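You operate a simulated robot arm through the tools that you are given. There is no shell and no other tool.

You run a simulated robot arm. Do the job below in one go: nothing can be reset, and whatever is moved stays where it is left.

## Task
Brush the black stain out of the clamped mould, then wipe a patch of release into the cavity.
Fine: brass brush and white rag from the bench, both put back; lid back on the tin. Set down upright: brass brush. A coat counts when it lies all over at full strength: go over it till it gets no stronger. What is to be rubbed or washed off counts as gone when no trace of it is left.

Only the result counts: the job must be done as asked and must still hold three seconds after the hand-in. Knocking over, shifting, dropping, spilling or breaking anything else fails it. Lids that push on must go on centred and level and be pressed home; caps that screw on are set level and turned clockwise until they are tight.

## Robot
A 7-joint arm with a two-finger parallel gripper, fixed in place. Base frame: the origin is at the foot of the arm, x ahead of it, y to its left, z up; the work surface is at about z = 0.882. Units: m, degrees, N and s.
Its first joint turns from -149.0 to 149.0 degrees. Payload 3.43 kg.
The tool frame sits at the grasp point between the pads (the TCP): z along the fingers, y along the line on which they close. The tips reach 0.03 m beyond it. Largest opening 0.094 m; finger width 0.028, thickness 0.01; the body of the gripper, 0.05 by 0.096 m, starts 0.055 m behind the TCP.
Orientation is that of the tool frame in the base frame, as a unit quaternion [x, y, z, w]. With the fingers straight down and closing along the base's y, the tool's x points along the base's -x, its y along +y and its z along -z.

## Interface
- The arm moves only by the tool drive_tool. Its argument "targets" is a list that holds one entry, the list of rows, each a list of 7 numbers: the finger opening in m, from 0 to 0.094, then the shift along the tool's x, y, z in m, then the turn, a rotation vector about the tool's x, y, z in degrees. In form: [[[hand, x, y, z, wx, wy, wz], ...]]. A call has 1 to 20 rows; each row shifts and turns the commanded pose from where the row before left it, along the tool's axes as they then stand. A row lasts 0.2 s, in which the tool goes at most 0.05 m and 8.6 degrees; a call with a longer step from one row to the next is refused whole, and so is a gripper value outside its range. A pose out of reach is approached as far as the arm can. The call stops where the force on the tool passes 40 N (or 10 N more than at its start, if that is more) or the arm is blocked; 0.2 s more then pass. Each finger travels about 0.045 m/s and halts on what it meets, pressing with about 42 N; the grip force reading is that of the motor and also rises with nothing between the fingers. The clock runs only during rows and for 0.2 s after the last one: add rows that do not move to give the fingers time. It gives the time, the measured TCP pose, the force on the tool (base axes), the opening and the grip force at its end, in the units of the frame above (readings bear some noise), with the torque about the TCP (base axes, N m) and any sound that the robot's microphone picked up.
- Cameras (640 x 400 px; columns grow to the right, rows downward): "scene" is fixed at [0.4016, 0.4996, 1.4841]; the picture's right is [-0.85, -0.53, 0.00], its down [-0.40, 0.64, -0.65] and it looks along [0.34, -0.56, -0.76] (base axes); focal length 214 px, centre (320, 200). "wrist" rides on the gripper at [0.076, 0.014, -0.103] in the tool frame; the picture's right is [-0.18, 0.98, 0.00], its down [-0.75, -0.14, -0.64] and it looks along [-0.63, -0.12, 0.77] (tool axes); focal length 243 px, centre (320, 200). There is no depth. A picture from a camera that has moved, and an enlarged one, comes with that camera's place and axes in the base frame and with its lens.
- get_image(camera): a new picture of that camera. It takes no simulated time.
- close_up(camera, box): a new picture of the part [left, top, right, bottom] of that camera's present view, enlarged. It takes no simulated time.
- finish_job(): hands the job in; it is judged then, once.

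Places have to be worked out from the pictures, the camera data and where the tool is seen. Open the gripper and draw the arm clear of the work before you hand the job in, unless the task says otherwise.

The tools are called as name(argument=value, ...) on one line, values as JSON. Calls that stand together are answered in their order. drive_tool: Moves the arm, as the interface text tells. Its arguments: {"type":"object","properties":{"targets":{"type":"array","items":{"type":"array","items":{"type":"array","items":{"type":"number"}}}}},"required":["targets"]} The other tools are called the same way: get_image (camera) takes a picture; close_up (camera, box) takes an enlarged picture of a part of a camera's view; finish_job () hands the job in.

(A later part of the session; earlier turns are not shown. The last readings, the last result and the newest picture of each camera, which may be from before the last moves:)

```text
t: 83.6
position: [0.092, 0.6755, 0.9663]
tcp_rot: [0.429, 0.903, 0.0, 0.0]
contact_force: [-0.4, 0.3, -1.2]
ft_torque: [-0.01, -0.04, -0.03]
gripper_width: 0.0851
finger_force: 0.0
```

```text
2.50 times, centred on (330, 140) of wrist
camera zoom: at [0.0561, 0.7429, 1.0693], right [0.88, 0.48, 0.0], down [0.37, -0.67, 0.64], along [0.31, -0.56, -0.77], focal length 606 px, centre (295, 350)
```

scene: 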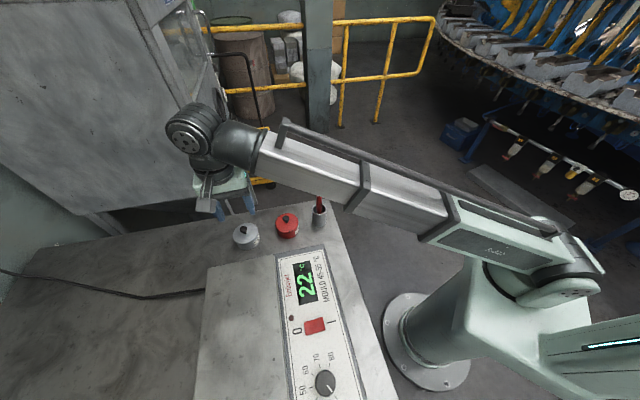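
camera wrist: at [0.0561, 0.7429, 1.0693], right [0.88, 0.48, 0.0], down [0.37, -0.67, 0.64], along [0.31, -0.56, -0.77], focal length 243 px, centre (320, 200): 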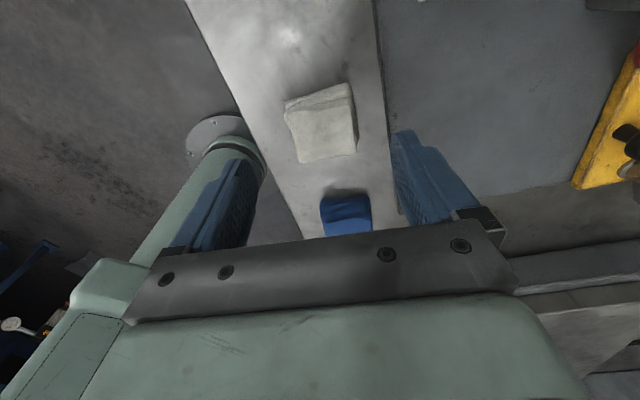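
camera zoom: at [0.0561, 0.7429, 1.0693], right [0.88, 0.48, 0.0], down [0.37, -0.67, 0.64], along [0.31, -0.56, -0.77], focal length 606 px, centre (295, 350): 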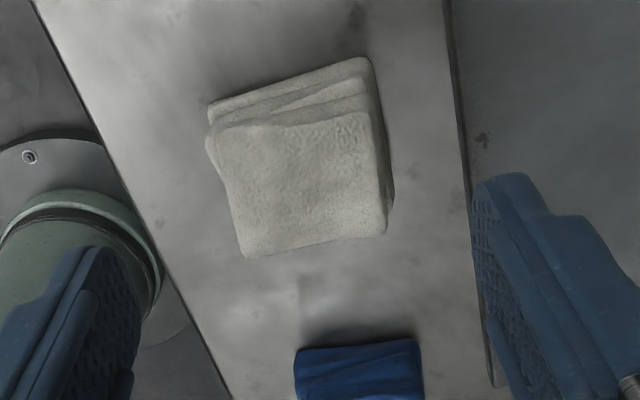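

The rag edges now run parallel to the finger line; it is 4 mm toward the camera side. I'll correct, descend to z = 0.923 so about 1 cm of rag stays below the tips, and close.

drive_tool(targets=[[[0.085, 0.004, 0.002, 0, 0, 0, 0], [0.085, 0, 0, 0.02, 0, 0, 0], [0.085, 0, 0, 0.015, 0, 0, 0], [0.085, 0, 0, 0.007, 0, 0, 0], [0.085, 0, 0, 0, 0, 0, 0]]])

get_image(camera="wrist")

```text
t: 84.8
position: [0.0915, 0.6807, 0.9228]
tcp_rot: [0.429, 0.903, 0.001, -0.001]
contact_force: [-0.1, -0.9, -0.3]
ft_torque: [-0.01, -0.03, 0.03]
gripper_width: 0.0851
finger_force: 0.0
```

```text
taken
camera wrist: at [0.0544, 0.7492, 1.0251], right [0.88, 0.48, 0.0], down [0.37, -0.67, 0.64], along [0.31, -0.56, -0.77], focal length 243 px, centre (320, 200)
```

wrist: 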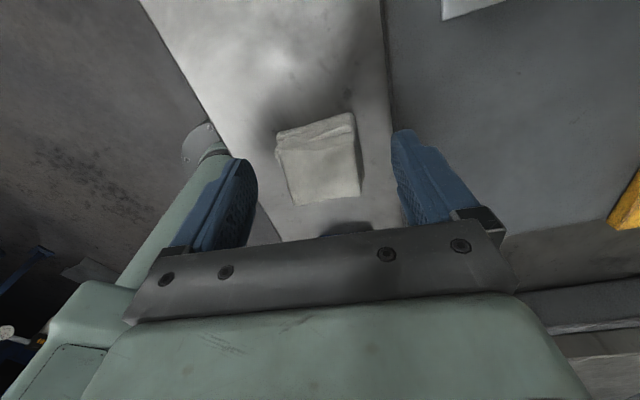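

Well centred. Closing the fingers on the rag.

drive_tool(targets=[[[0.065, 0, 0, 0, 0, 0, 0], [0.05, 0, 0, 0, 0, 0, 0], [0.035, 0, 0, 0, 0, 0, 0], [0.02, 0, 0, 0, 0, 0, 0], [0.005, 0, 0, 0, 0, 0, 0], [0.0, 0, 0, 0, 0, 0, 0], [0.0, 0, 0, 0, 0, 0, 0]]])

get_image(camera="wrist")

```text
t: 86.4
position: [0.0911, 0.6803, 0.9226]
tcp_rot: [0.429, 0.904, 0.0, 0.0]
contact_force: [-0.4, 0.2, -0.1]
ft_torque: [0.01, 0.01, 0.02]
gripper_width: 0.049
finger_force: 41.8
```

```text
taken
camera wrist: at [0.0544, 0.7491, 1.0252], right [0.88, 0.48, 0.0], down [0.37, -0.67, 0.64], along [0.31, -0.56, -0.77], focal length 243 px, centre (320, 200)
```

wrist: 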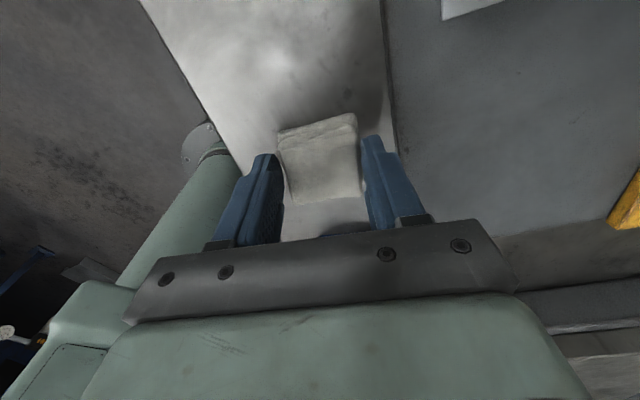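

The rag is held (opening 0.049). I'll lift it gently and check it comes up squarely.

drive_tool(targets=[[[0.0, 0, 0, -0.01, 0, 0, 0], [0.0, 0, 0, -0.03, 0, 0, 0], [0.0, 0, 0, -0.04, 0, 0, 0], [0.0, 0, 0, -0.045, 0, 0, 0], [0.0, 0, 0, -0.04, 0, 0, 0], [0.0, 0, 0, 0, 0, 0, 0]]])

get_image(camera="wrist")

close_up(camera="wrist", box=[250, 90, 390, 230])

```text
t: 87.8
position: [0.0883, 0.6815, 1.0868]
tcp_rot: [0.428, 0.904, 0.0, -0.001]
contact_force: [-0.1, 0.2, 0.1]
ft_torque: [-0.02, -0.01, 0.0]
gripper_width: 0.0492
finger_force: 41.4
```

```text
taken
camera wrist: at [0.0523, 0.7501, 1.1896], right [0.88, 0.48, 0.0], down [0.37, -0.67, 0.64], along [0.31, -0.56, -0.77], focal length 243 px, centre (320, 200)
```

wrist: 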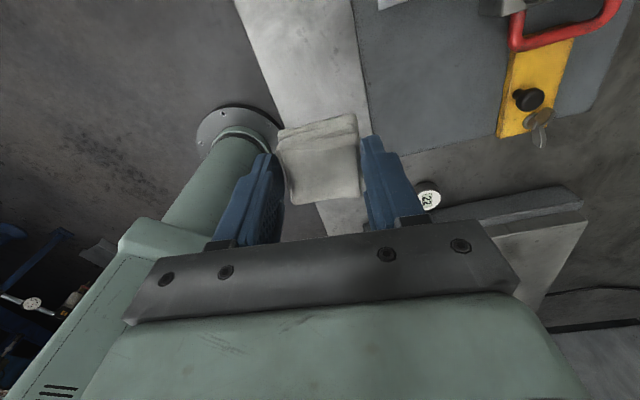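

```text
2.86 times, centred on (320, 160) of wrist
camera zoom: at [0.0523, 0.7501, 1.1896], right [0.88, 0.48, 0.0], down [0.37, -0.67, 0.64], along [0.31, -0.56, -0.77], focal length 693 px, centre (320, 314)
```

zoom: 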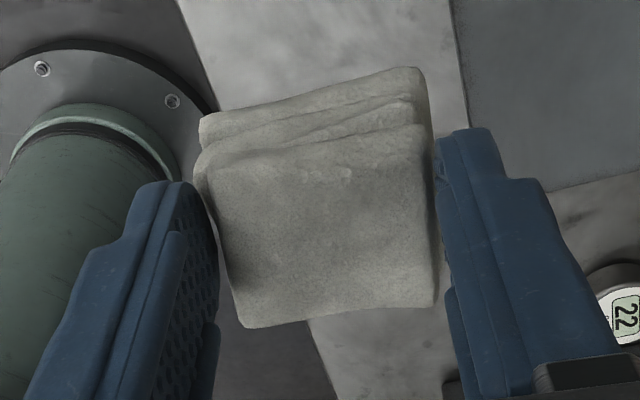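

The rag is held squarely. I'll carry it along the bench to above the open release tin.

drive_tool(targets=[[[0.0, -0.04233, 0.0181, 0, 0, 0, 0], [0.0, -0.04233, 0.0181, 0, 0, 0, 0], [0.0, -0.04233, 0.0181, 0, 0, 0, 0], [0.0, -0.04233, 0.0181, 0, 0, 0, 0], [0.0, -0.04233, 0.0181, 0, 0, 0, 0], [0.0, -0.04233, 0.0181, 0, 0, 0, 0], [0.0, -0.04233, 0.0181, 0, 0, 0, 0], [0.0, -0.04233, 0.0181, 0, 0, 0, 0], [0.0, -0.04233, 0.0181, 0, 0, 0, 0], [0.0, -0.04233, 0.0181, 0, 0, 0, 0], [0.0, -0.04233, 0.0181, 0, 0, 0, 0], [0.0, -0.04233, 0.0181, 0, 0, 0, 0], [0.0, -0.04233, 0.0181, 0, 0, 0, 0], [0.0, -0.04233, 0.0181, 0, 0, 0, 0], [0.0, -0.04233, 0.0181, 0, 0, 0, 0], [0.0, -0.04233, 0.0181, 0, 0, 0, 0], [0.0, -0.04233, 0.0181, 0, 0, 0, 0], [0.0, 0, 0, 0, 0, 0, 0]]])

get_image(camera="wrist")

close_up(camera="scene", box=[170, 170, 310, 270])

```text
t: 91.6
position: [0.7855, 0.3197, 1.0849]
tcp_rot: [0.429, 0.903, 0.0, 0.0]
contact_force: [-0.3, 0.4, -0.4]
ft_torque: [-0.02, 0.01, -0.02]
gripper_width: 0.0487
finger_force: 42.4
```

```text
taken
camera wrist: at [0.7486, 0.3879, 1.1879], right [0.88, 0.48, 0.0], down [0.37, -0.67, 0.64], along [0.31, -0.56, -0.77], focal length 243 px, centre (320, 200)
```

wrist: 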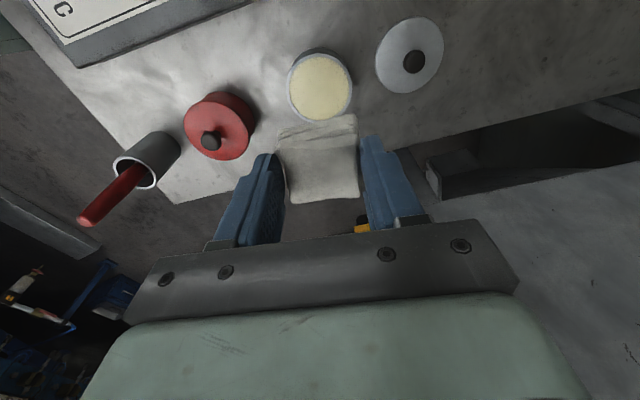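

```text
4.00 times, centred on (240, 220) of scene
camera zoom: at [0.4016, 0.4996, 1.4841], right [-0.85, -0.53, 0.0], down [-0.4, 0.64, -0.65], along [0.34, -0.56, -0.76], focal length 858 px, centre (640, 120)
```

zoom: 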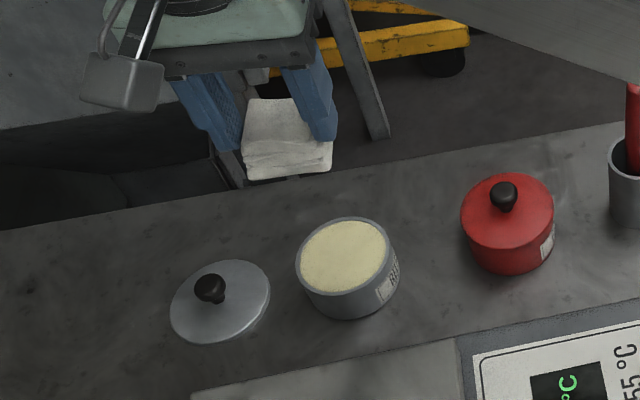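

The tin is visible just in front of the rag. I'll zoom in to fix its centre and the paste depth.

close_up(camera="wrist", box=[270, 35, 370, 135])

```text
4.00 times, centred on (320, 85) of wrist
camera zoom: at [0.7486, 0.3879, 1.1879], right [0.88, 0.48, 0.0], down [0.37, -0.67, 0.64], along [0.31, -0.56, -0.77], focal length 970 px, centre (320, 660)
```

zoom: 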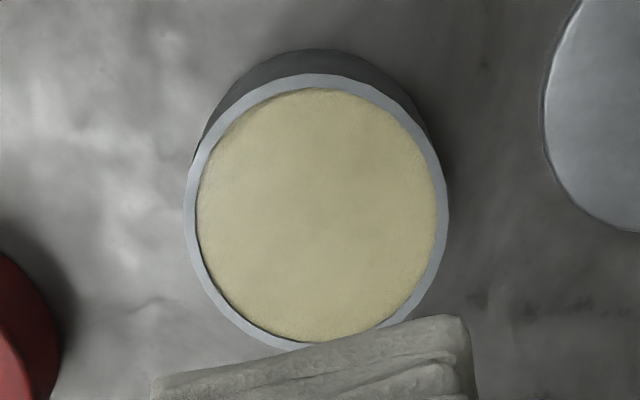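

Tin centre (0.7835, 0.3215), rim about 0.068 m across with paste 2–3 mm below the rim. I'll centre the rag and lower it to just above the rim.

drive_tool(targets=[[[0.0, 0.0027, -0.0004, 0.03, 0, 0, 0], [0.0, 0, 0, 0.04, 0, 0, 0], [0.0, 0, 0, 0.03, 0, 0, 0], [0.0, 0, 0, 0.008, 0, 0, 0], [0.0, 0, 0, 0, 0, 0, 0]]])

get_image(camera="wrist")

close_up(camera="scene", box=[200, 190, 300, 260])

```text
t: 92.8
position: [0.7817, 0.3193, 0.9778]
tcp_rot: [0.429, 0.903, -0.001, -0.001]
contact_force: [-0.1, -0.5, -0.7]
ft_torque: [-0.03, 0.01, -0.03]
gripper_width: 0.0489
finger_force: 41.8
```

```text
taken
camera wrist: at [0.7466, 0.3874, 1.081], right [0.88, 0.48, 0.0], down [0.37, -0.67, 0.64], along [0.31, -0.56, -0.77], focal length 243 px, centre (320, 200)
```

wrist: 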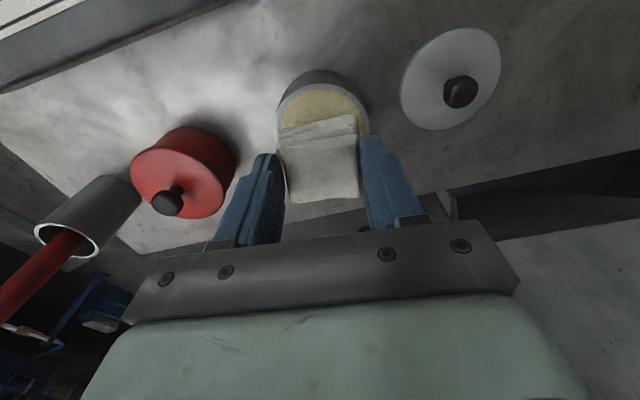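

```text
5.71 times, centred on (250, 225) of scene
camera zoom: at [0.4016, 0.4996, 1.4841], right [-0.85, -0.53, 0.0], down [-0.4, 0.64, -0.65], along [0.34, -0.56, -0.76], focal length 1226 px, centre (720, 57)
```

zoom: 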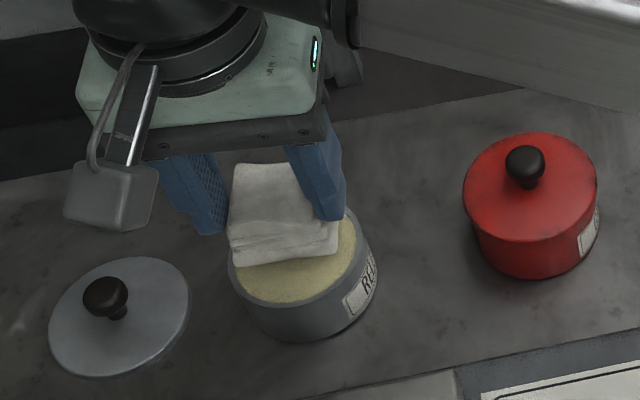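

Rag bottom is about 13 mm above the rim. I'll nudge 2 mm sideways and lower in small steps.

drive_tool(targets=[[[0.0, 0.0005, 0.002, 0.004, 0, 0, 0], [0.0, 0, 0, 0.004, 0, 0, 0], [0.0, 0, 0, 0.002, 0, 0, 0], [0.0, 0, 0, 0.002, 0, 0, 0], [0.0, 0, 0, 0, 0, 0, 0]]])

```text
t: 94.0
position: [0.7844, 0.3236, 0.9675]
tcp_rot: [0.429, 0.903, 0.001, 0.001]
contact_force: [0.2, -0.3, -0.5]
ft_torque: [0.0, 0.0, -0.01]
gripper_width: 0.0487
finger_force: 41.8
```

No contact at 0.9675; next I step a millimetre at a time.

drive_tool(targets=[[[0.0, 0, 0, 0.0015, 0, 0, 0], [0.0, 0, 0, 0.001, 0, 0, 0], [0.0, 0, 0, 0.001, 0, 0, 0], [0.0, 0, 0, 0, 0, 0, 0]]])

close_up(camera="wrist", box=[250, 60, 390, 200])

close_up(camera="scene", box=[200, 190, 300, 260])

```text
t: 95.0
position: [0.7834, 0.3228, 0.9643]
tcp_rot: [0.429, 0.904, -0.001, 0.001]
contact_force: [0.5, -0.2, -0.3]
ft_torque: [0.0, -0.01, 0.01]
gripper_width: 0.0486
finger_force: 42.0
```

```text
2.86 times, centred on (320, 130) of wrist
camera zoom: at [0.748, 0.3909, 1.0666], right [0.88, 0.48, 0.0], down [0.37, -0.67, 0.64], along [0.31, -0.56, -0.77], focal length 693 px, centre (320, 400)
```

zoom: 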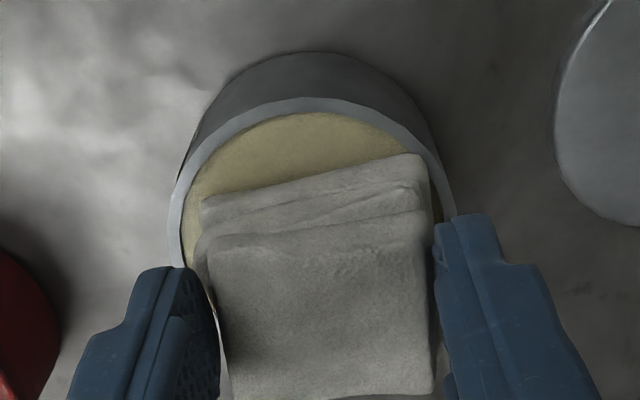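

```text
5.71 times, centred on (250, 225) of scene
camera zoom: at [0.4016, 0.4996, 1.4841], right [-0.85, -0.53, 0.0], down [-0.4, 0.64, -0.65], along [0.34, -0.56, -0.76], focal length 1226 px, centre (720, 57)
```

zoom: 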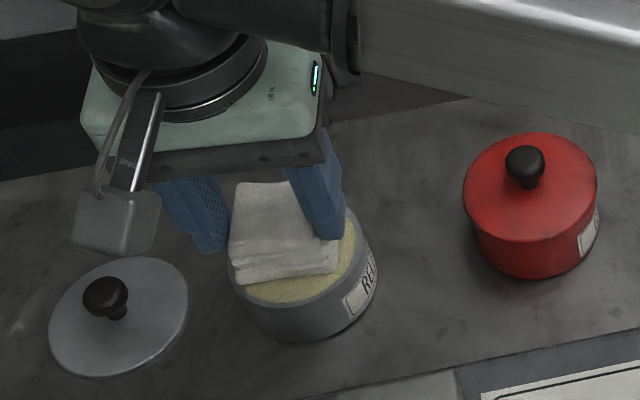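

The rag nearly fits inside the rim; it sits 3 mm too far forward. I'll shift 3 mm back and continue down in 1 mm steps.

drive_tool(targets=[[[0.0, 0.003, 0, 0, 0, 0, 0], [0.0, 0, 0, 0.001, 0, 0, 0], [0.0, 0, 0, 0.001, 0, 0, 0], [0.0, 0, 0, 0.001, 0, 0, 0], [0.0, 0, 0, 0, 0, 0, 0]]])

close_up(camera="wrist", box=[250, 60, 390, 200])

```text
t: 96.2
position: [0.7839, 0.3248, 0.9617]
tcp_rot: [0.429, 0.903, 0.0, -0.001]
contact_force: [0.0, 0.2, -1.3]
ft_torque: [-0.01, -0.03, -0.04]
gripper_width: 0.0489
finger_force: 41.9
```

```text
2.86 times, centred on (320, 130) of wrist
camera zoom: at [0.7465, 0.3932, 1.0645], right [0.88, 0.48, 0.0], down [0.37, -0.67, 0.64], along [0.31, -0.56, -0.77], focal length 693 px, centre (320, 400)
```

zoom: 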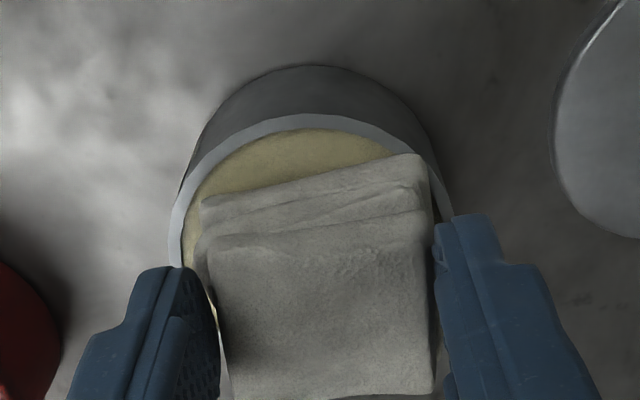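

Still no contact, rag bottom near 0.921 (rim level). Continuing down a millimetre at a time.

drive_tool(targets=[[[0.0, 0, 0, 0.001, 0, 0, 0], [0.0, 0, 0, 0, 0, 0, 0], [0.0, 0, 0, 0.001, 0, 0, 0], [0.0, 0, 0, 0, 0, 0, 0], [0.0, 0, 0, 0.001, 0, 0, 0], [0.0, 0, 0, 0, 0, 0, 0]]])

close_up(camera="wrist", box=[250, 60, 390, 200])

close_up(camera="scene", box=[200, 190, 300, 260])

```text
t: 97.5
position: [0.7824, 0.3241, 0.9607]
tcp_rot: [0.429, 0.903, 0.001, 0.001]
contact_force: [-2.7, -1.1, 13.2]
ft_torque: [-0.18, 0.24, -0.02]
gripper_width: 0.0486
finger_force: 42.2
stopped in row 6: the force on the tool passed its limit at 41 N (the readings are from after the stop); the commanded pose is now the measured one
```

```text
2.86 times, centred on (320, 130) of wrist
camera zoom: at [0.7459, 0.3931, 1.0639], right [0.88, 0.48, 0.0], down [0.37, -0.67, 0.64], along [0.31, -0.56, -0.77], focal length 693 px, centre (320, 400)
```

zoom: 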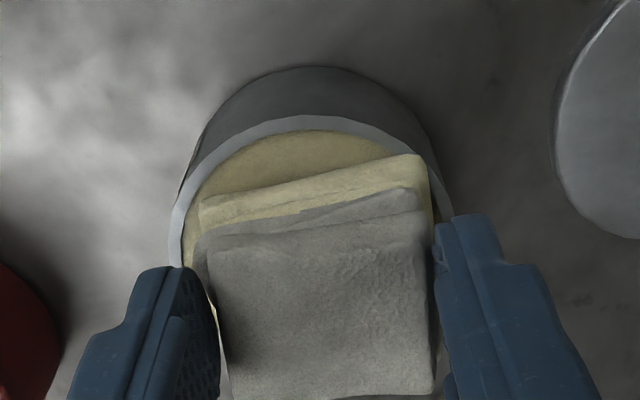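

```text
5.71 times, centred on (250, 225) of scene
camera zoom: at [0.4016, 0.4996, 1.4841], right [-0.85, -0.53, 0.0], down [-0.4, 0.64, -0.65], along [0.34, -0.56, -0.76], focal length 1226 px, centre (720, 57)
```

zoom: 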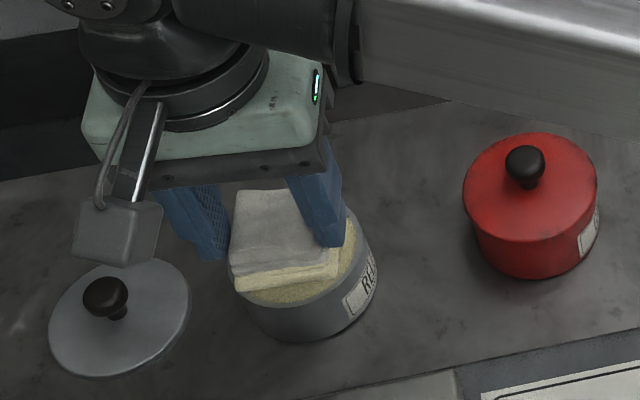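

The rag's lower layer has turned cream, so it has taken up release. I'll lift it straight out and check the tin stayed put.

drive_tool(targets=[[[0.0, 0, 0, -0.005, 0, 0, 0], [0.0, 0, 0, -0.015, 0, 0, 0], [0.0, 0, 0, -0.03, 0, 0, 0], [0.0, 0, 0, -0.045, 0, 0, 0], [0.0, 0, 0, -0.045, 0, 0, 0], [0.0, 0, 0, 0, 0, 0, 0]]])

get_image(camera="wrist")

close_up(camera="scene", box=[170, 170, 310, 270])

```text
t: 98.9
position: [0.7842, 0.3243, 1.1004]
tcp_rot: [0.429, 0.903, 0.001, 0.0]
contact_force: [0.1, -0.8, -0.8]
ft_torque: [-0.02, 0.03, -0.01]
gripper_width: 0.0488
finger_force: 41.9
```

```text
taken
camera wrist: at [0.7476, 0.392, 1.2022], right [0.88, 0.48, 0.0], down [0.37, -0.67, 0.64], along [0.31, -0.56, -0.77], focal length 243 px, centre (320, 200)
```

wrist: 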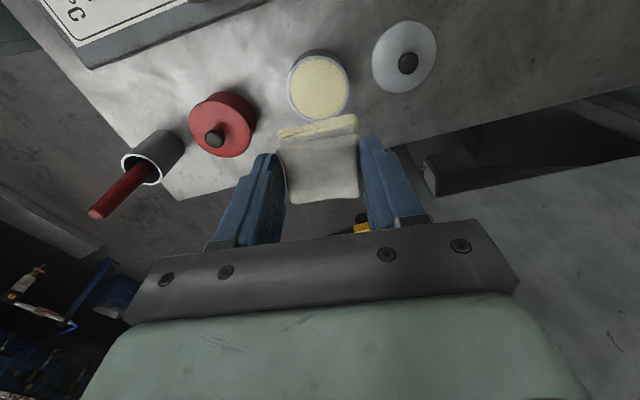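

```text
4.00 times, centred on (240, 220) of scene
camera zoom: at [0.4016, 0.4996, 1.4841], right [-0.85, -0.53, 0.0], down [-0.4, 0.64, -0.65], along [0.34, -0.56, -0.76], focal length 858 px, centre (640, 120)
```

zoom: 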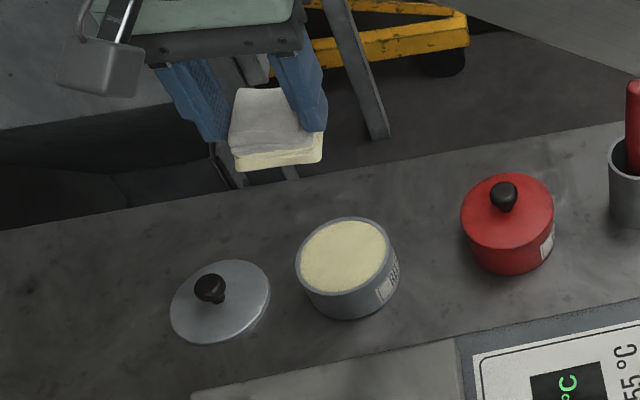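

The tin has not moved and the rag's underside is loaded. Now I'll carry it over to the cavity, above the clamp handles, and turn 6° to line up with the mould.

drive_tool(targets=[[[0.0, 0.0478, -0.0051, 0, 0, 0, 0], [0.0, 0.0478, -0.0051, 0, 0, 0, 0], [0.0, 0.0478, -0.0051, 0, 0, 0, 0], [0.0, 0.0478, -0.0051, 0, 0, 0, 0], [0.0, 0.0478, -0.0051, 0, 0, 0, 0], [0.0, 0.0478, -0.0051, 0, 0, 0, 0], [0.0, 0.0478, -0.0051, 0, 0, 0, 0], [0.0, 0.0478, -0.0051, 0, 0, 0, 0], [0.0, 0.0478, -0.0051, 0, 0, 0, 0], [0.0, 0.0478, -0.0051, 0, 0, 0, 0], [0.0, 0.0478, -0.0051, 0, 0, 0, 0], [0.0, 0.0478, -0.0051, 0, 0, 0, 0], [0.0, 0.0478, -0.0051, 0, 0, 0, 0], [0.0, 0.0478, -0.0051, 0, 0, 0, 0], [0.0, 0.0478, -0.0051, 0, 0, 0, 0], [0.0, 0.0478, -0.0051, 0, 0, 0, 0], [0.0, 0.0478, -0.0051, 0, 0, 0, 0], [0.0, 0.0478, -0.0051, 0, 0, 0, 0], [0.0, 0, 0, 0, 0, 0, -5.8], [0.0, 0, 0, 0, 0, 0, 0]]])

get_image(camera="wrist")

close_up(camera="wrist", box=[240, 0, 420, 150])

```text
t: 103.1
position: [0.1677, 0.9367, 1.0967]
tcp_rot: [0.383, 0.924, 0.002, 0.001]
contact_force: [-0.2, -0.5, -0.8]
ft_torque: [-0.01, 0.01, -0.02]
gripper_width: 0.0487
finger_force: 41.9
```

```text
taken
camera wrist: at [0.1242, 0.9999, 1.199], right [0.82, 0.57, 0.0], down [0.43, -0.63, 0.64], along [0.36, -0.53, -0.77], focal length 243 px, centre (320, 200)
```

wrist: 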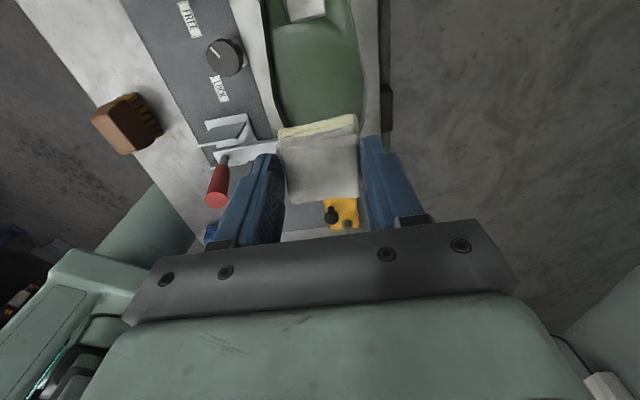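

```text
2.67 times, centred on (330, 75) of wrist
camera zoom: at [0.1242, 0.9999, 1.199], right [0.82, 0.57, 0.0], down [0.43, -0.63, 0.64], along [0.36, -0.53, -0.77], focal length 647 px, centre (293, 533)
```

zoom: 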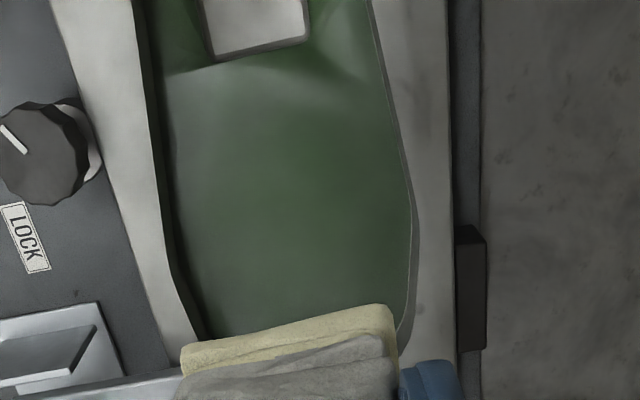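

The cavity is clean and the rag is centred over it. I'll lower it to about 1 cm above the floor.

drive_tool(targets=[[[0.0, 0, 0, 0.04, 0, 0, 0], [0.0, 0, 0, 0.04, 0, 0, 0], [0.0, 0, 0, 0.035, 0, 0, 0], [0.0, 0, 0, 0.01, 0, 0, 0], [0.0, 0, 0, 0, 0, 0, 0]]])

get_image(camera="wrist")

```text
t: 104.3
position: [0.1686, 0.934, 0.9723]
tcp_rot: [0.383, 0.924, 0.002, 0.002]
contact_force: [-0.2, 0.0, 0.0]
ft_torque: [0.01, 0.04, -0.04]
gripper_width: 0.0487
finger_force: 42.2
```

```text
taken
camera wrist: at [0.1254, 0.9982, 1.0753], right [0.83, 0.56, 0.0], down [0.43, -0.63, 0.64], along [0.36, -0.53, -0.77], focal length 243 px, centre (320, 200)
```

wrist: 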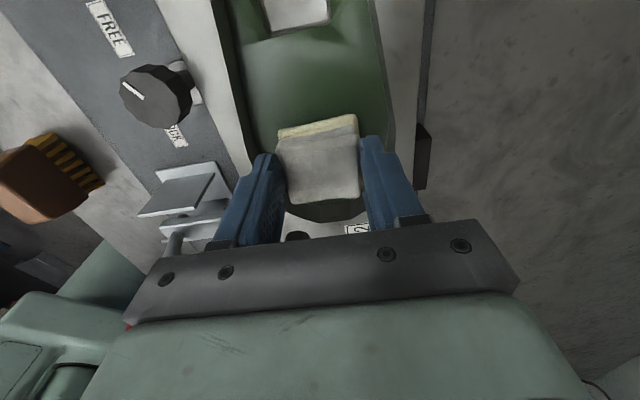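

Alignment looks good with the fingers inside the rim. I'll step down until contact.

drive_tool(targets=[[[0.0, 0, 0, 0.004, 0, 0, 0], [0.0, 0, 0, 0.004, 0, 0, 0], [0.0, 0, 0, 0.003, 0, 0, 0], [0.0, 0, 0, 0.002, 0, 0, 0], [0.0, 0, 0, 0.001, 0, 0, 0], [0.0, 0, 0, 0, 0, 0, 0]]])

```text
t: 105.7
position: [0.1695, 0.9339, 0.9599]
tcp_rot: [0.383, 0.924, 0.001, 0.001]
contact_force: [0.1, -0.7, -0.5]
ft_torque: [0.0, 0.0, -0.01]
gripper_width: 0.0486
finger_force: 41.7
```

No contact yet at 0.960; continuing in 1 mm steps.

drive_tool(targets=[[[0.0, 0, 0, 0.0015, 0, 0, 0], [0.0, 0, 0, 0.0015, 0, 0, 0], [0.0, 0, 0, 0.001, 0, 0, 0], [0.0, 0, 0, 0.001, 0, 0, 0], [0.0, 0, 0, 0, 0, 0, 0]]])

```text
t: 106.9
position: [0.168, 0.9342, 0.9546]
tcp_rot: [0.383, 0.924, 0.002, 0.002]
contact_force: [-0.1, 0.1, -0.3]
ft_torque: [0.01, -0.03, 0.01]
gripper_width: 0.0487
finger_force: 42.2
```

Reading 0.9546, still free; a few more millimetre steps.

drive_tool(targets=[[[0.0, 0, 0, 0.001, 0, 0, 0], [0.0, 0, 0, 0, 0, 0, 0], [0.0, 0, 0, 0.001, 0, 0, 0], [0.0, 0, 0, 0, 0, 0, 0], [0.0, 0, 0, 0.001, 0, 0, 0], [0.0, 0, 0, 0, 0, 0, 0]]])

close_up(camera="wrist", box=[220, 60, 420, 240])

```text
t: 108.3
position: [0.1671, 0.933, 0.9546]
tcp_rot: [0.383, 0.924, 0.002, 0.001]
contact_force: [-0.1, 5.5, 31.8]
ft_torque: [-0.07, 0.1, 0.07]
gripper_width: 0.0486
finger_force: 41.5
```

```text
2.22 times, centred on (320, 150) of wrist
camera zoom: at [0.1249, 0.998, 1.057], right [0.82, 0.57, 0.0], down [0.43, -0.64, 0.64], along [0.36, -0.53, -0.77], focal length 539 px, centre (320, 311)
```

zoom: 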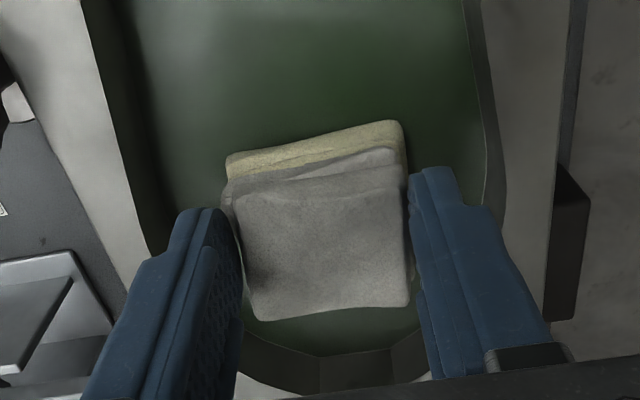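

Contact at 0.9546 (32 N). I'll ease off slightly and make a first lengthwise wipe, then look at what it leaves.

drive_tool(targets=[[[0.0, 0, 0, -0.0007, 0, 0, 0], [0.0, 0.01, 0, 0, 0, 0, 0], [0.0, 0.01, 0, 0, 0, 0, 0], [0.0, 0.01, 0, 0, 0, 0, 0], [0.0, -0.01, 0, 0, 0, 0, 0], [0.0, -0.01, 0, 0, 0, 0, 0], [0.0, -0.01, 0, 0, 0, 0, 0], [0.0, -0.01, 0, 0, 0, 0, 0], [0.0, 0.01, 0, 0, 0, 0, 0]]])

close_up(camera="wrist", box=[220, 20, 420, 220])

```text
t: 110.4
position: [0.1738, 0.9289, 0.9543]
tcp_rot: [0.385, 0.923, 0.0, 0.004]
contact_force: [0.9, -3.9, 14.8]
ft_torque: [-0.01, 0.07, 0.03]
gripper_width: 0.0488
finger_force: 42.2
stopped in row 9: the force on the tool passed its limit at 45 N (the readings are from after the stop); the commanded pose is now the measured one
```

```text
2.00 times, centred on (320, 120) of wrist
camera zoom: at [0.1303, 0.9931, 1.0561], right [0.83, 0.56, 0.0], down [0.43, -0.63, 0.65], along [0.37, -0.54, -0.76], focal length 485 px, centre (320, 360)
```

zoom: 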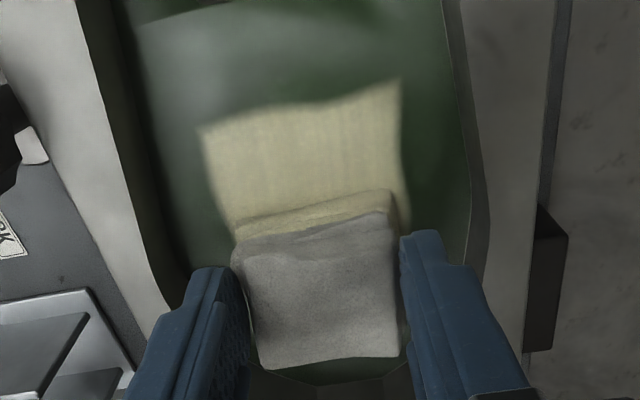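

A solid cream coat is being laid. I'll extend the wipe toward the heel side with slightly lighter pressure.

drive_tool(targets=[[[0.0, 0.01, 0, -0.0002, 0, 0, 0], [0.0, 0.01, 0, 0, 0, 0, 0], [0.0, 0.01, 0, 0, 0, 0, 0], [0.0, 0.01, 0, 0, 0, 0, 0], [0.0, 0.01, 0, 0, 0, 0, 0], [0.0, 0.005, 0, 0, 0, 0, 0], [0.0, 0, 0, 0, 0, 0, 0]]])

close_up(camera="wrist", box=[220, 20, 420, 220])

```text
t: 111.2
position: [0.1532, 0.948, 0.9532]
tcp_rot: [0.384, 0.923, -0.001, 0.006]
contact_force: [1.1, -3.0, 12.0]
ft_torque: [-0.05, 0.1, 0.0]
gripper_width: 0.0489
finger_force: 42.2
stopped in row 4: the force on the tool passed its limit at 41 N (the readings are from after the stop); the commanded pose is now the measured one
```

```text
2.00 times, centred on (320, 120) of wrist
camera zoom: at [0.1107, 1.0129, 1.0559], right [0.83, 0.56, 0.01], down [0.42, -0.63, 0.65], along [0.37, -0.53, -0.76], focal length 485 px, centre (320, 360)
```

zoom: 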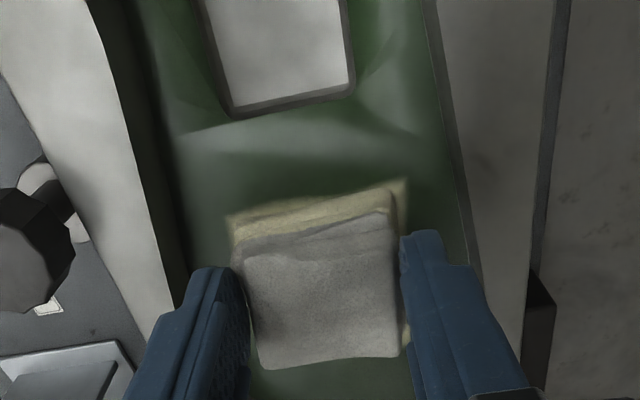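

The force climbed because the tool has tilted about 0.7° under drag. I'll lift 3 mm, straighten it, and re-approach lightly.

drive_tool(targets=[[[0.0, 0, 0, -0.003, 0, 0, 0], [0.0, 0, 0, 0, 0.15, 0.7, 0], [0.0, 0, 0, 0, 0, 0, 0], [0.0, 0, 0, 0, 0, 0, 0]]])

```text
t: 112.2
position: [0.154, 0.9485, 0.9556]
tcp_rot: [0.384, 0.923, 0.0, 0.0]
contact_force: [0.6, 0.0, -0.5]
ft_torque: [-0.04, 0.01, 0.03]
gripper_width: 0.0487
finger_force: 41.7
```

Straight again and free at 0.9556. I'll come down in half-millimetre steps to a light contact.

drive_tool(targets=[[[0.0, 0, 0, 0.0007, 0, 0, 0], [0.0, 0, 0, 0, 0, 0, 0], [0.0, 0, 0, 0.0005, 0, 0, 0], [0.0, 0, 0, 0, 0, 0, 0], [0.0, 0, 0, 0.0005, 0, 0, 0], [0.0, 0, 0, 0, 0, 0, 0]]])

```text
t: 113.6
position: [0.1546, 0.948, 0.9539]
tcp_rot: [0.384, 0.924, 0.0, -0.001]
contact_force: [0.5, 0.0, -0.5]
ft_torque: [-0.03, -0.01, 0.0]
gripper_width: 0.0488
finger_force: 41.8
```

Still free at 0.954; continuing with half-millimetre steps.

drive_tool(targets=[[[0.0, 0, 0, 0.0005, 0, 0, 0], [0.0, 0, 0, 0, 0, 0, 0], [0.0, 0, 0, 0.0005, 0, 0, 0], [0.0, 0, 0, 0, 0, 0, 0], [0.0, 0, 0, 0.0005, 0, 0, 0], [0.0, 0, 0, 0, 0, 0, 0]]])

```text
t: 115.0
position: [0.1549, 0.9478, 0.9535]
tcp_rot: [0.385, 0.923, 0.001, 0.0]
contact_force: [-3.2, 0.2, 16.3]
ft_torque: [-0.06, -0.07, -0.01]
gripper_width: 0.0487
finger_force: 41.8
```

Light contact at 16 N. I'll stroke in short steps toward the heel and watch the force.

drive_tool(targets=[[[0.0, 0.006, 0, -0.0003, 0, 0, 0], [0.0, 0.006, 0, 0, 0, 0, 0]]])

close_up(camera="wrist", box=[220, 20, 420, 220])

```text
t: 115.6
position: [0.1474, 0.9571, 0.9539]
tcp_rot: [0.385, 0.923, 0.001, 0.0]
contact_force: [6.1, -4.4, 14.1]
ft_torque: [-0.17, -0.21, 0.0]
gripper_width: 0.0487
finger_force: 41.8
```

```text
2.00 times, centred on (320, 120) of wrist
camera zoom: at [0.1043, 1.0209, 1.0565], right [0.83, 0.56, 0.0], down [0.43, -0.64, 0.64], along [0.36, -0.53, -0.77], focal length 485 px, centre (320, 360)
```

zoom: 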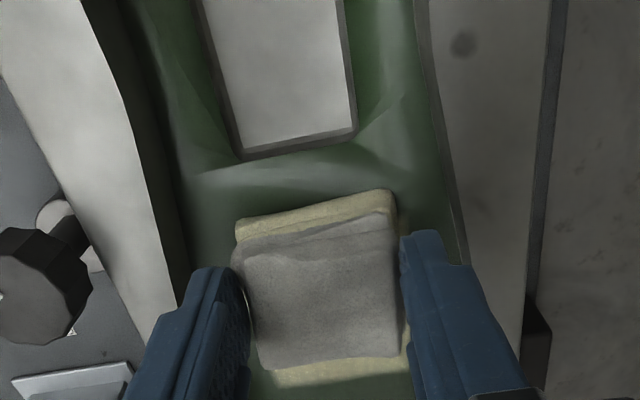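

Good at 14 N, and the rag now reaches the start of the ramp before the insert. I'll wipe back toward the toe in a few even steps.

drive_tool(targets=[[[0.0, -0.008, 0, 0, 0, 0, 0], [0.0, -0.008, 0, 0, 0, 0, 0], [0.0, -0.008, 0, 0, 0, 0, 0], [0.0, -0.008, 0, 0, 0, 0, 0], [0.0, -0.008, 0, 0, 0, 0, 0]]])

close_up(camera="wrist", box=[220, 20, 420, 220])

```text
t: 116.8
position: [0.1749, 0.9279, 0.9535]
tcp_rot: [0.385, 0.923, 0.001, 0.001]
contact_force: [-7.4, 8.3, 23.9]
ft_torque: [0.21, 0.26, -0.03]
gripper_width: 0.0486
finger_force: 42.1
```

```text
2.00 times, centred on (320, 120) of wrist
camera zoom: at [0.1317, 0.9918, 1.0566], right [0.83, 0.56, 0.0], down [0.43, -0.64, 0.64], along [0.36, -0.53, -0.77], focal length 485 px, centre (320, 360)
```

zoom: 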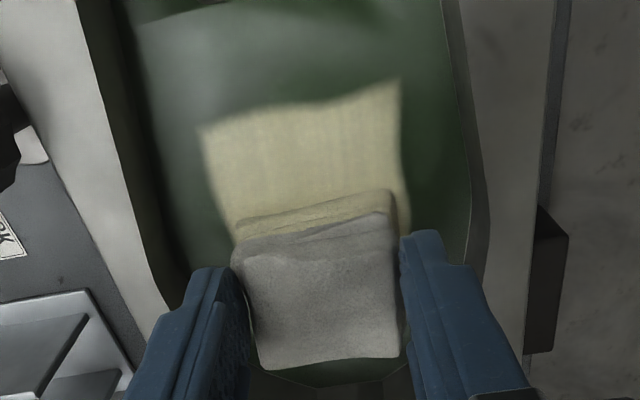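

The coat builds under the rag, but its heel-side edge looks the same as before, so it may be bounded. I'll wipe a lane 7 mm to the right to see whether the coat widens.

drive_tool(targets=[[[0.0, 0, 0.0035, -0.0004, 0, 0, 0], [0.0, 0, 0.0035, 0, 0, 0, 0], [0.0, 0.008, 0, 0, 0, 0, 0], [0.0, 0.008, 0, 0, 0, 0, 0], [0.0, 0.008, 0, 0, 0, 0, 0], [0.0, 0.008, 0, 0, 0, 0, 0], [0.0, 0.004, 0, 0, 0, 0, 0]]])

close_up(camera="wrist", box=[220, 20, 420, 220])

```text
t: 118.4
position: [0.1547, 0.9594, 0.9539]
tcp_rot: [0.384, 0.923, 0.001, 0.0]
contact_force: [6.8, -7.6, 22.9]
ft_torque: [-0.29, -0.41, -0.02]
gripper_width: 0.0486
finger_force: 41.8
```

```text
2.00 times, centred on (320, 120) of wrist
camera zoom: at [0.1113, 1.0229, 1.0562], right [0.83, 0.56, 0.0], down [0.43, -0.64, 0.64], along [0.36, -0.53, -0.77], focal length 485 px, centre (320, 360)
```

zoom: 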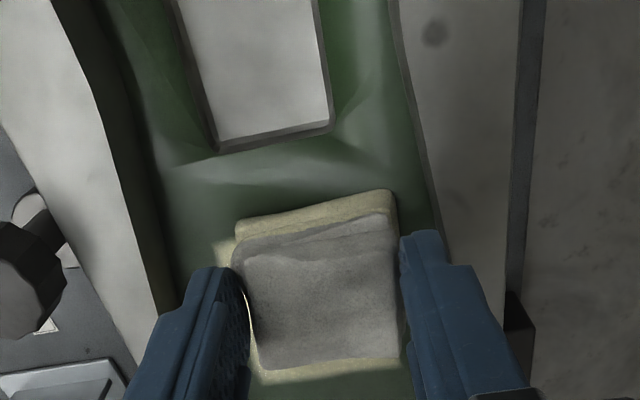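

There is green visible just beyond the rag's toe-side edge even though I wiped further, so the coat appears limited to a set patch. I'll lift off and look at the whole patch.

drive_tool(targets=[[[0.0, 0, 0, -0.01, 0, 0, 0], [0.0, 0, 0, -0.04, 0, 0, 0], [0.0, 0, 0, -0.045, 0, 0, 0], [0.0, 0, 0, -0.04, 0, 0, 0], [0.0, -0.045, 0, 0, 0, 0, 0], [0.0, -0.045, 0, 0, 0, 0, 0], [0.0, 0, 0, 0, 0, 0, 0]]])

get_image(camera="wrist")

close_up(camera="wrist", box=[240, 0, 400, 120])

```text
t: 120.0
position: [0.2173, 0.8953, 1.0877]
tcp_rot: [0.384, 0.923, 0.001, -0.001]
contact_force: [1.1, -0.7, 0.4]
ft_torque: [0.0, 0.0, -0.02]
gripper_width: 0.0488
finger_force: 42.3
```

```text
taken
camera wrist: at [0.1745, 0.9598, 1.1897], right [0.83, 0.56, 0.0], down [0.43, -0.64, 0.64], along [0.36, -0.53, -0.77], focal length 243 px, centre (320, 200)
```

wrist: 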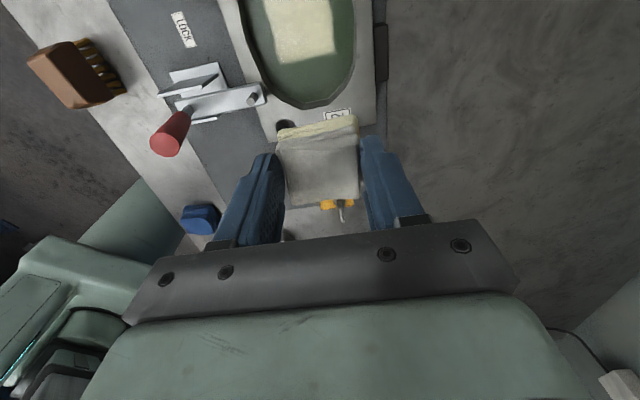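

```text
3.33 times, centred on (320, 60) of wrist
camera zoom: at [0.1745, 0.9598, 1.1897], right [0.83, 0.56, 0.0], down [0.43, -0.64, 0.64], along [0.36, -0.53, -0.77], focal length 809 px, centre (320, 667)
```

zoom: 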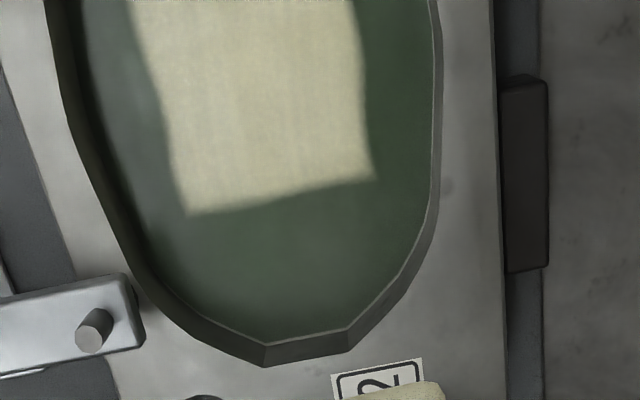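

The coat follows the rag's path and looks even, from s ≈ -0.51 on the toe side. I'll move back to see the heel-side edge of the patch.

drive_tool(targets=[[[0.0, 0.025, 0, -0.01, 0, 0, 0], [0.0, 0.02, 0, -0.01, 0, 0, 0], [0.0, 0, 0, 0, 0, 0, 0]]])

close_up(camera="wrist", box=[240, 0, 400, 120])

```text
t: 120.8
position: [0.1816, 0.9269, 1.1079]
tcp_rot: [0.385, 0.923, 0.0, 0.0]
contact_force: [0.7, -1.0, -0.4]
ft_torque: [0.03, 0.03, -0.02]
gripper_width: 0.0485
finger_force: 41.7
```

```text
3.33 times, centred on (320, 60) of wrist
camera zoom: at [0.14, 0.9917, 1.2107], right [0.83, 0.56, 0.0], down [0.43, -0.63, 0.64], along [0.36, -0.53, -0.77], focal length 809 px, centre (320, 667)
```

zoom: 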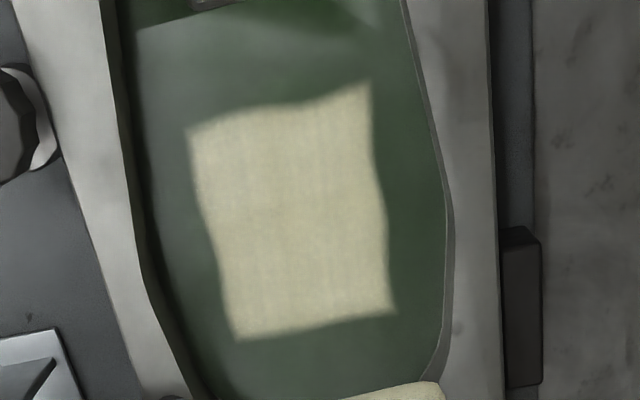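

The coat is a bounded patch about 65 × 57 mm, already quite even. I'll enlarge it to judge uniformity, especially along the left edge.

close_up(camera="wrist", box=[275, 15, 370, 110])

```text
4.21 times, centred on (322, 62) of wrist
camera zoom: at [0.14, 0.9917, 1.2107], right [0.83, 0.56, 0.0], down [0.43, -0.63, 0.64], along [0.36, -0.53, -0.77], focal length 1022 px, centre (310, 779)
```

zoom: 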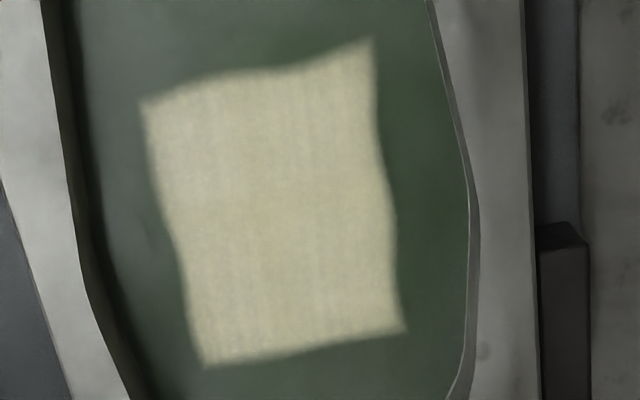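

It looks even, but I'll go over the patch again in three lanes to make sure it is at full strength. First I'll come down on the left lane.

drive_tool(targets=[[[0.0, 0.008, -0.0073, 0.02, 0, 0, 0], [0.0, 0, 0, 0.04, 0, 0, 0], [0.0, 0, 0, 0.045, 0, 0, 0], [0.0, 0, 0, 0.035, 0, 0, 0], [0.0, 0, 0, 0.008, 0, 0, 0], [0.0, 0, 0, 0.003, 0, 0, 0], [0.0, 0, 0, 0, 0, 0, 0]]])

```text
t: 122.4
position: [0.1742, 0.928, 0.9579]
tcp_rot: [0.385, 0.923, 0.0, 0.0]
contact_force: [-0.1, 0.3, -0.3]
ft_torque: [0.01, 0.0, 0.0]
gripper_width: 0.0483
finger_force: 42.2
```

Now 2.5 mm left and down in small steps to light contact.

drive_tool(targets=[[[0.0, 0, -0.0025, 0.0015, 0, 0, 0], [0.0, 0, 0, 0.001, 0, 0, 0], [0.0, 0, 0, 0, 0, 0, 0], [0.0, 0, 0, 0.0007, 0, 0, 0], [0.0, 0, 0, 0, 0, 0, 0], [0.0, 0, 0, 0.0007, 0, 0, 0], [0.0, 0, 0, 0, 0, 0, 0]]])

```text
t: 124.0
position: [0.1734, 0.9254, 0.9531]
tcp_rot: [0.385, 0.923, 0.001, 0.0]
contact_force: [0.2, 0.7, -0.3]
ft_torque: [0.01, 0.03, -0.01]
gripper_width: 0.0488
finger_force: 42.0
```

Free at 0.953; a little further.

drive_tool(targets=[[[0.0, 0, 0, 0.0006, 0, 0, 0], [0.0, 0, 0, 0, 0, 0, 0], [0.0, 0, 0, 0.0006, 0, 0, 0], [0.0, 0, 0, 0, 0, 0, 0]]])

```text
t: 125.0
position: [0.1736, 0.927, 0.9533]
tcp_rot: [0.384, 0.923, 0.0, 0.0]
contact_force: [0.0, 2.3, 16.7]
ft_torque: [-0.01, 0.07, 0.04]
gripper_width: 0.0486
finger_force: 42.0
```

Contact at 17 N. Wiping this lane back and forth twice.

drive_tool(targets=[[[0.0, 0.008, 0, -0.0002, 0, 0, 0], [0.0, 0.008, 0, 0, 0, 0, 0], [0.0, 0.008, 0, 0, 0, 0, 0], [0.0, 0.008, 0, 0, 0, 0, 0], [0.0, 0.006, 0, 0, 0, 0, 0], [0.0, -0.008, 0, 0, 0, 0, 0], [0.0, -0.008, 0, 0, 0, 0, 0], [0.0, -0.008, 0, 0, 0, 0, 0], [0.0, -0.008, 0, 0, 0, 0, 0], [0.0, -0.006, 0, 0, 0, 0, 0], [0.0, 0.008, 0, 0, 0, 0, 0], [0.0, 0.008, 0, 0, 0, 0, 0], [0.0, 0.008, 0, 0, 0, 0, 0], [0.0, 0.008, 0, 0, 0, 0, 0], [0.0, 0.006, 0, 0, 0, 0, 0], [0.0, -0.008, 0, 0, 0, 0, 0], [0.0, -0.008, 0, 0, 0, 0, 0], [0.0, -0.008, 0, 0, 0, 0, 0], [0.0, -0.008, 0, 0, 0, 0, 0], [0.0, -0.006, 0, 0, 0, 0, 0]]])

close_up(camera="wrist", box=[220, 20, 420, 220])

```text
t: 127.4
position: [0.1721, 0.9267, 0.954]
tcp_rot: [0.384, 0.923, 0.0, 0.002]
contact_force: [-1.0, -5.1, 12.5]
ft_torque: [-0.03, 0.12, 0.03]
gripper_width: 0.0488
finger_force: 42.2
stopped in row 11: the force on the tool passed its limit at 42 N (the readings are from after the stop); the commanded pose is now the measured one
```

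```text
2.00 times, centred on (320, 120) of wrist
camera zoom: at [0.1293, 0.9912, 1.0557], right [0.83, 0.56, 0.0], down [0.43, -0.63, 0.64], along [0.36, -0.53, -0.76], focal length 485 px, centre (320, 360)
```

zoom: 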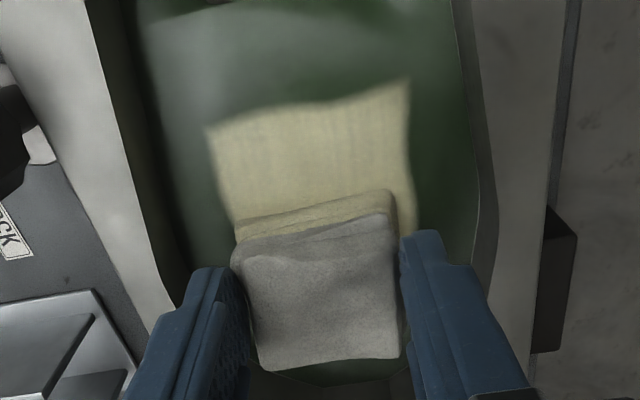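

The force spikes at the toe-side reversal, so I'll shorten strokes there. Now the middle lane, eased slightly.

drive_tool(targets=[[[0.0, 0.004, 0.005, -0.0003, 0, 0, 0], [0.0, 0.008, 0, 0, 0, 0, 0], [0.0, 0.008, 0, 0, 0, 0, 0], [0.0, 0.008, 0, 0, 0, 0, 0], [0.0, 0.006, 0, 0, 0, 0, 0], [0.0, -0.008, 0, 0, 0, 0, 0], [0.0, -0.008, 0, 0, 0, 0, 0], [0.0, -0.008, 0, 0, 0, 0, 0], [0.0, -0.008, 0, -0.0002, 0, 0, 0], [0.0, 0.006, 0.002, -0.0002, 0, 0, 0], [0.0, 0.008, 0.002, 0, 0, 0, 0], [0.0, 0.008, 0.002, 0, 0, 0, 0], [0.0, 0.008, 0, 0, 0, 0, 0], [0.0, 0, 0, 0, 0, 0, 0]]])

close_up(camera="wrist", box=[220, 20, 420, 220])

```text
t: 130.4
position: [0.1587, 0.9597, 0.953]
tcp_rot: [0.385, 0.923, 0.0, 0.003]
contact_force: [7.4, -6.0, 20.0]
ft_torque: [-0.07, -0.22, -0.03]
gripper_width: 0.0486
finger_force: 41.7
```

```text
2.00 times, centred on (320, 120) of wrist
camera zoom: at [0.1151, 1.0239, 1.0552], right [0.83, 0.56, 0.0], down [0.43, -0.63, 0.64], along [0.36, -0.53, -0.76], focal length 485 px, centre (320, 360)
```

zoom: 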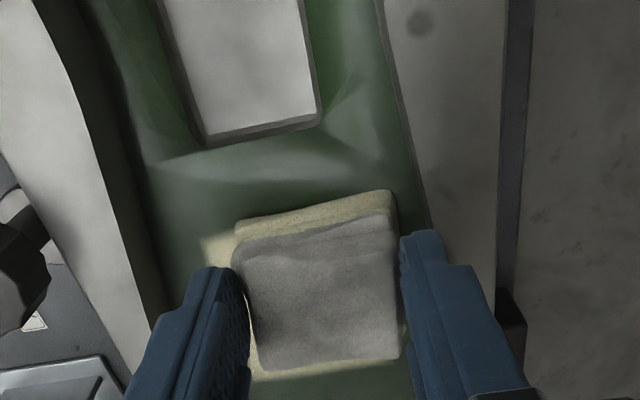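

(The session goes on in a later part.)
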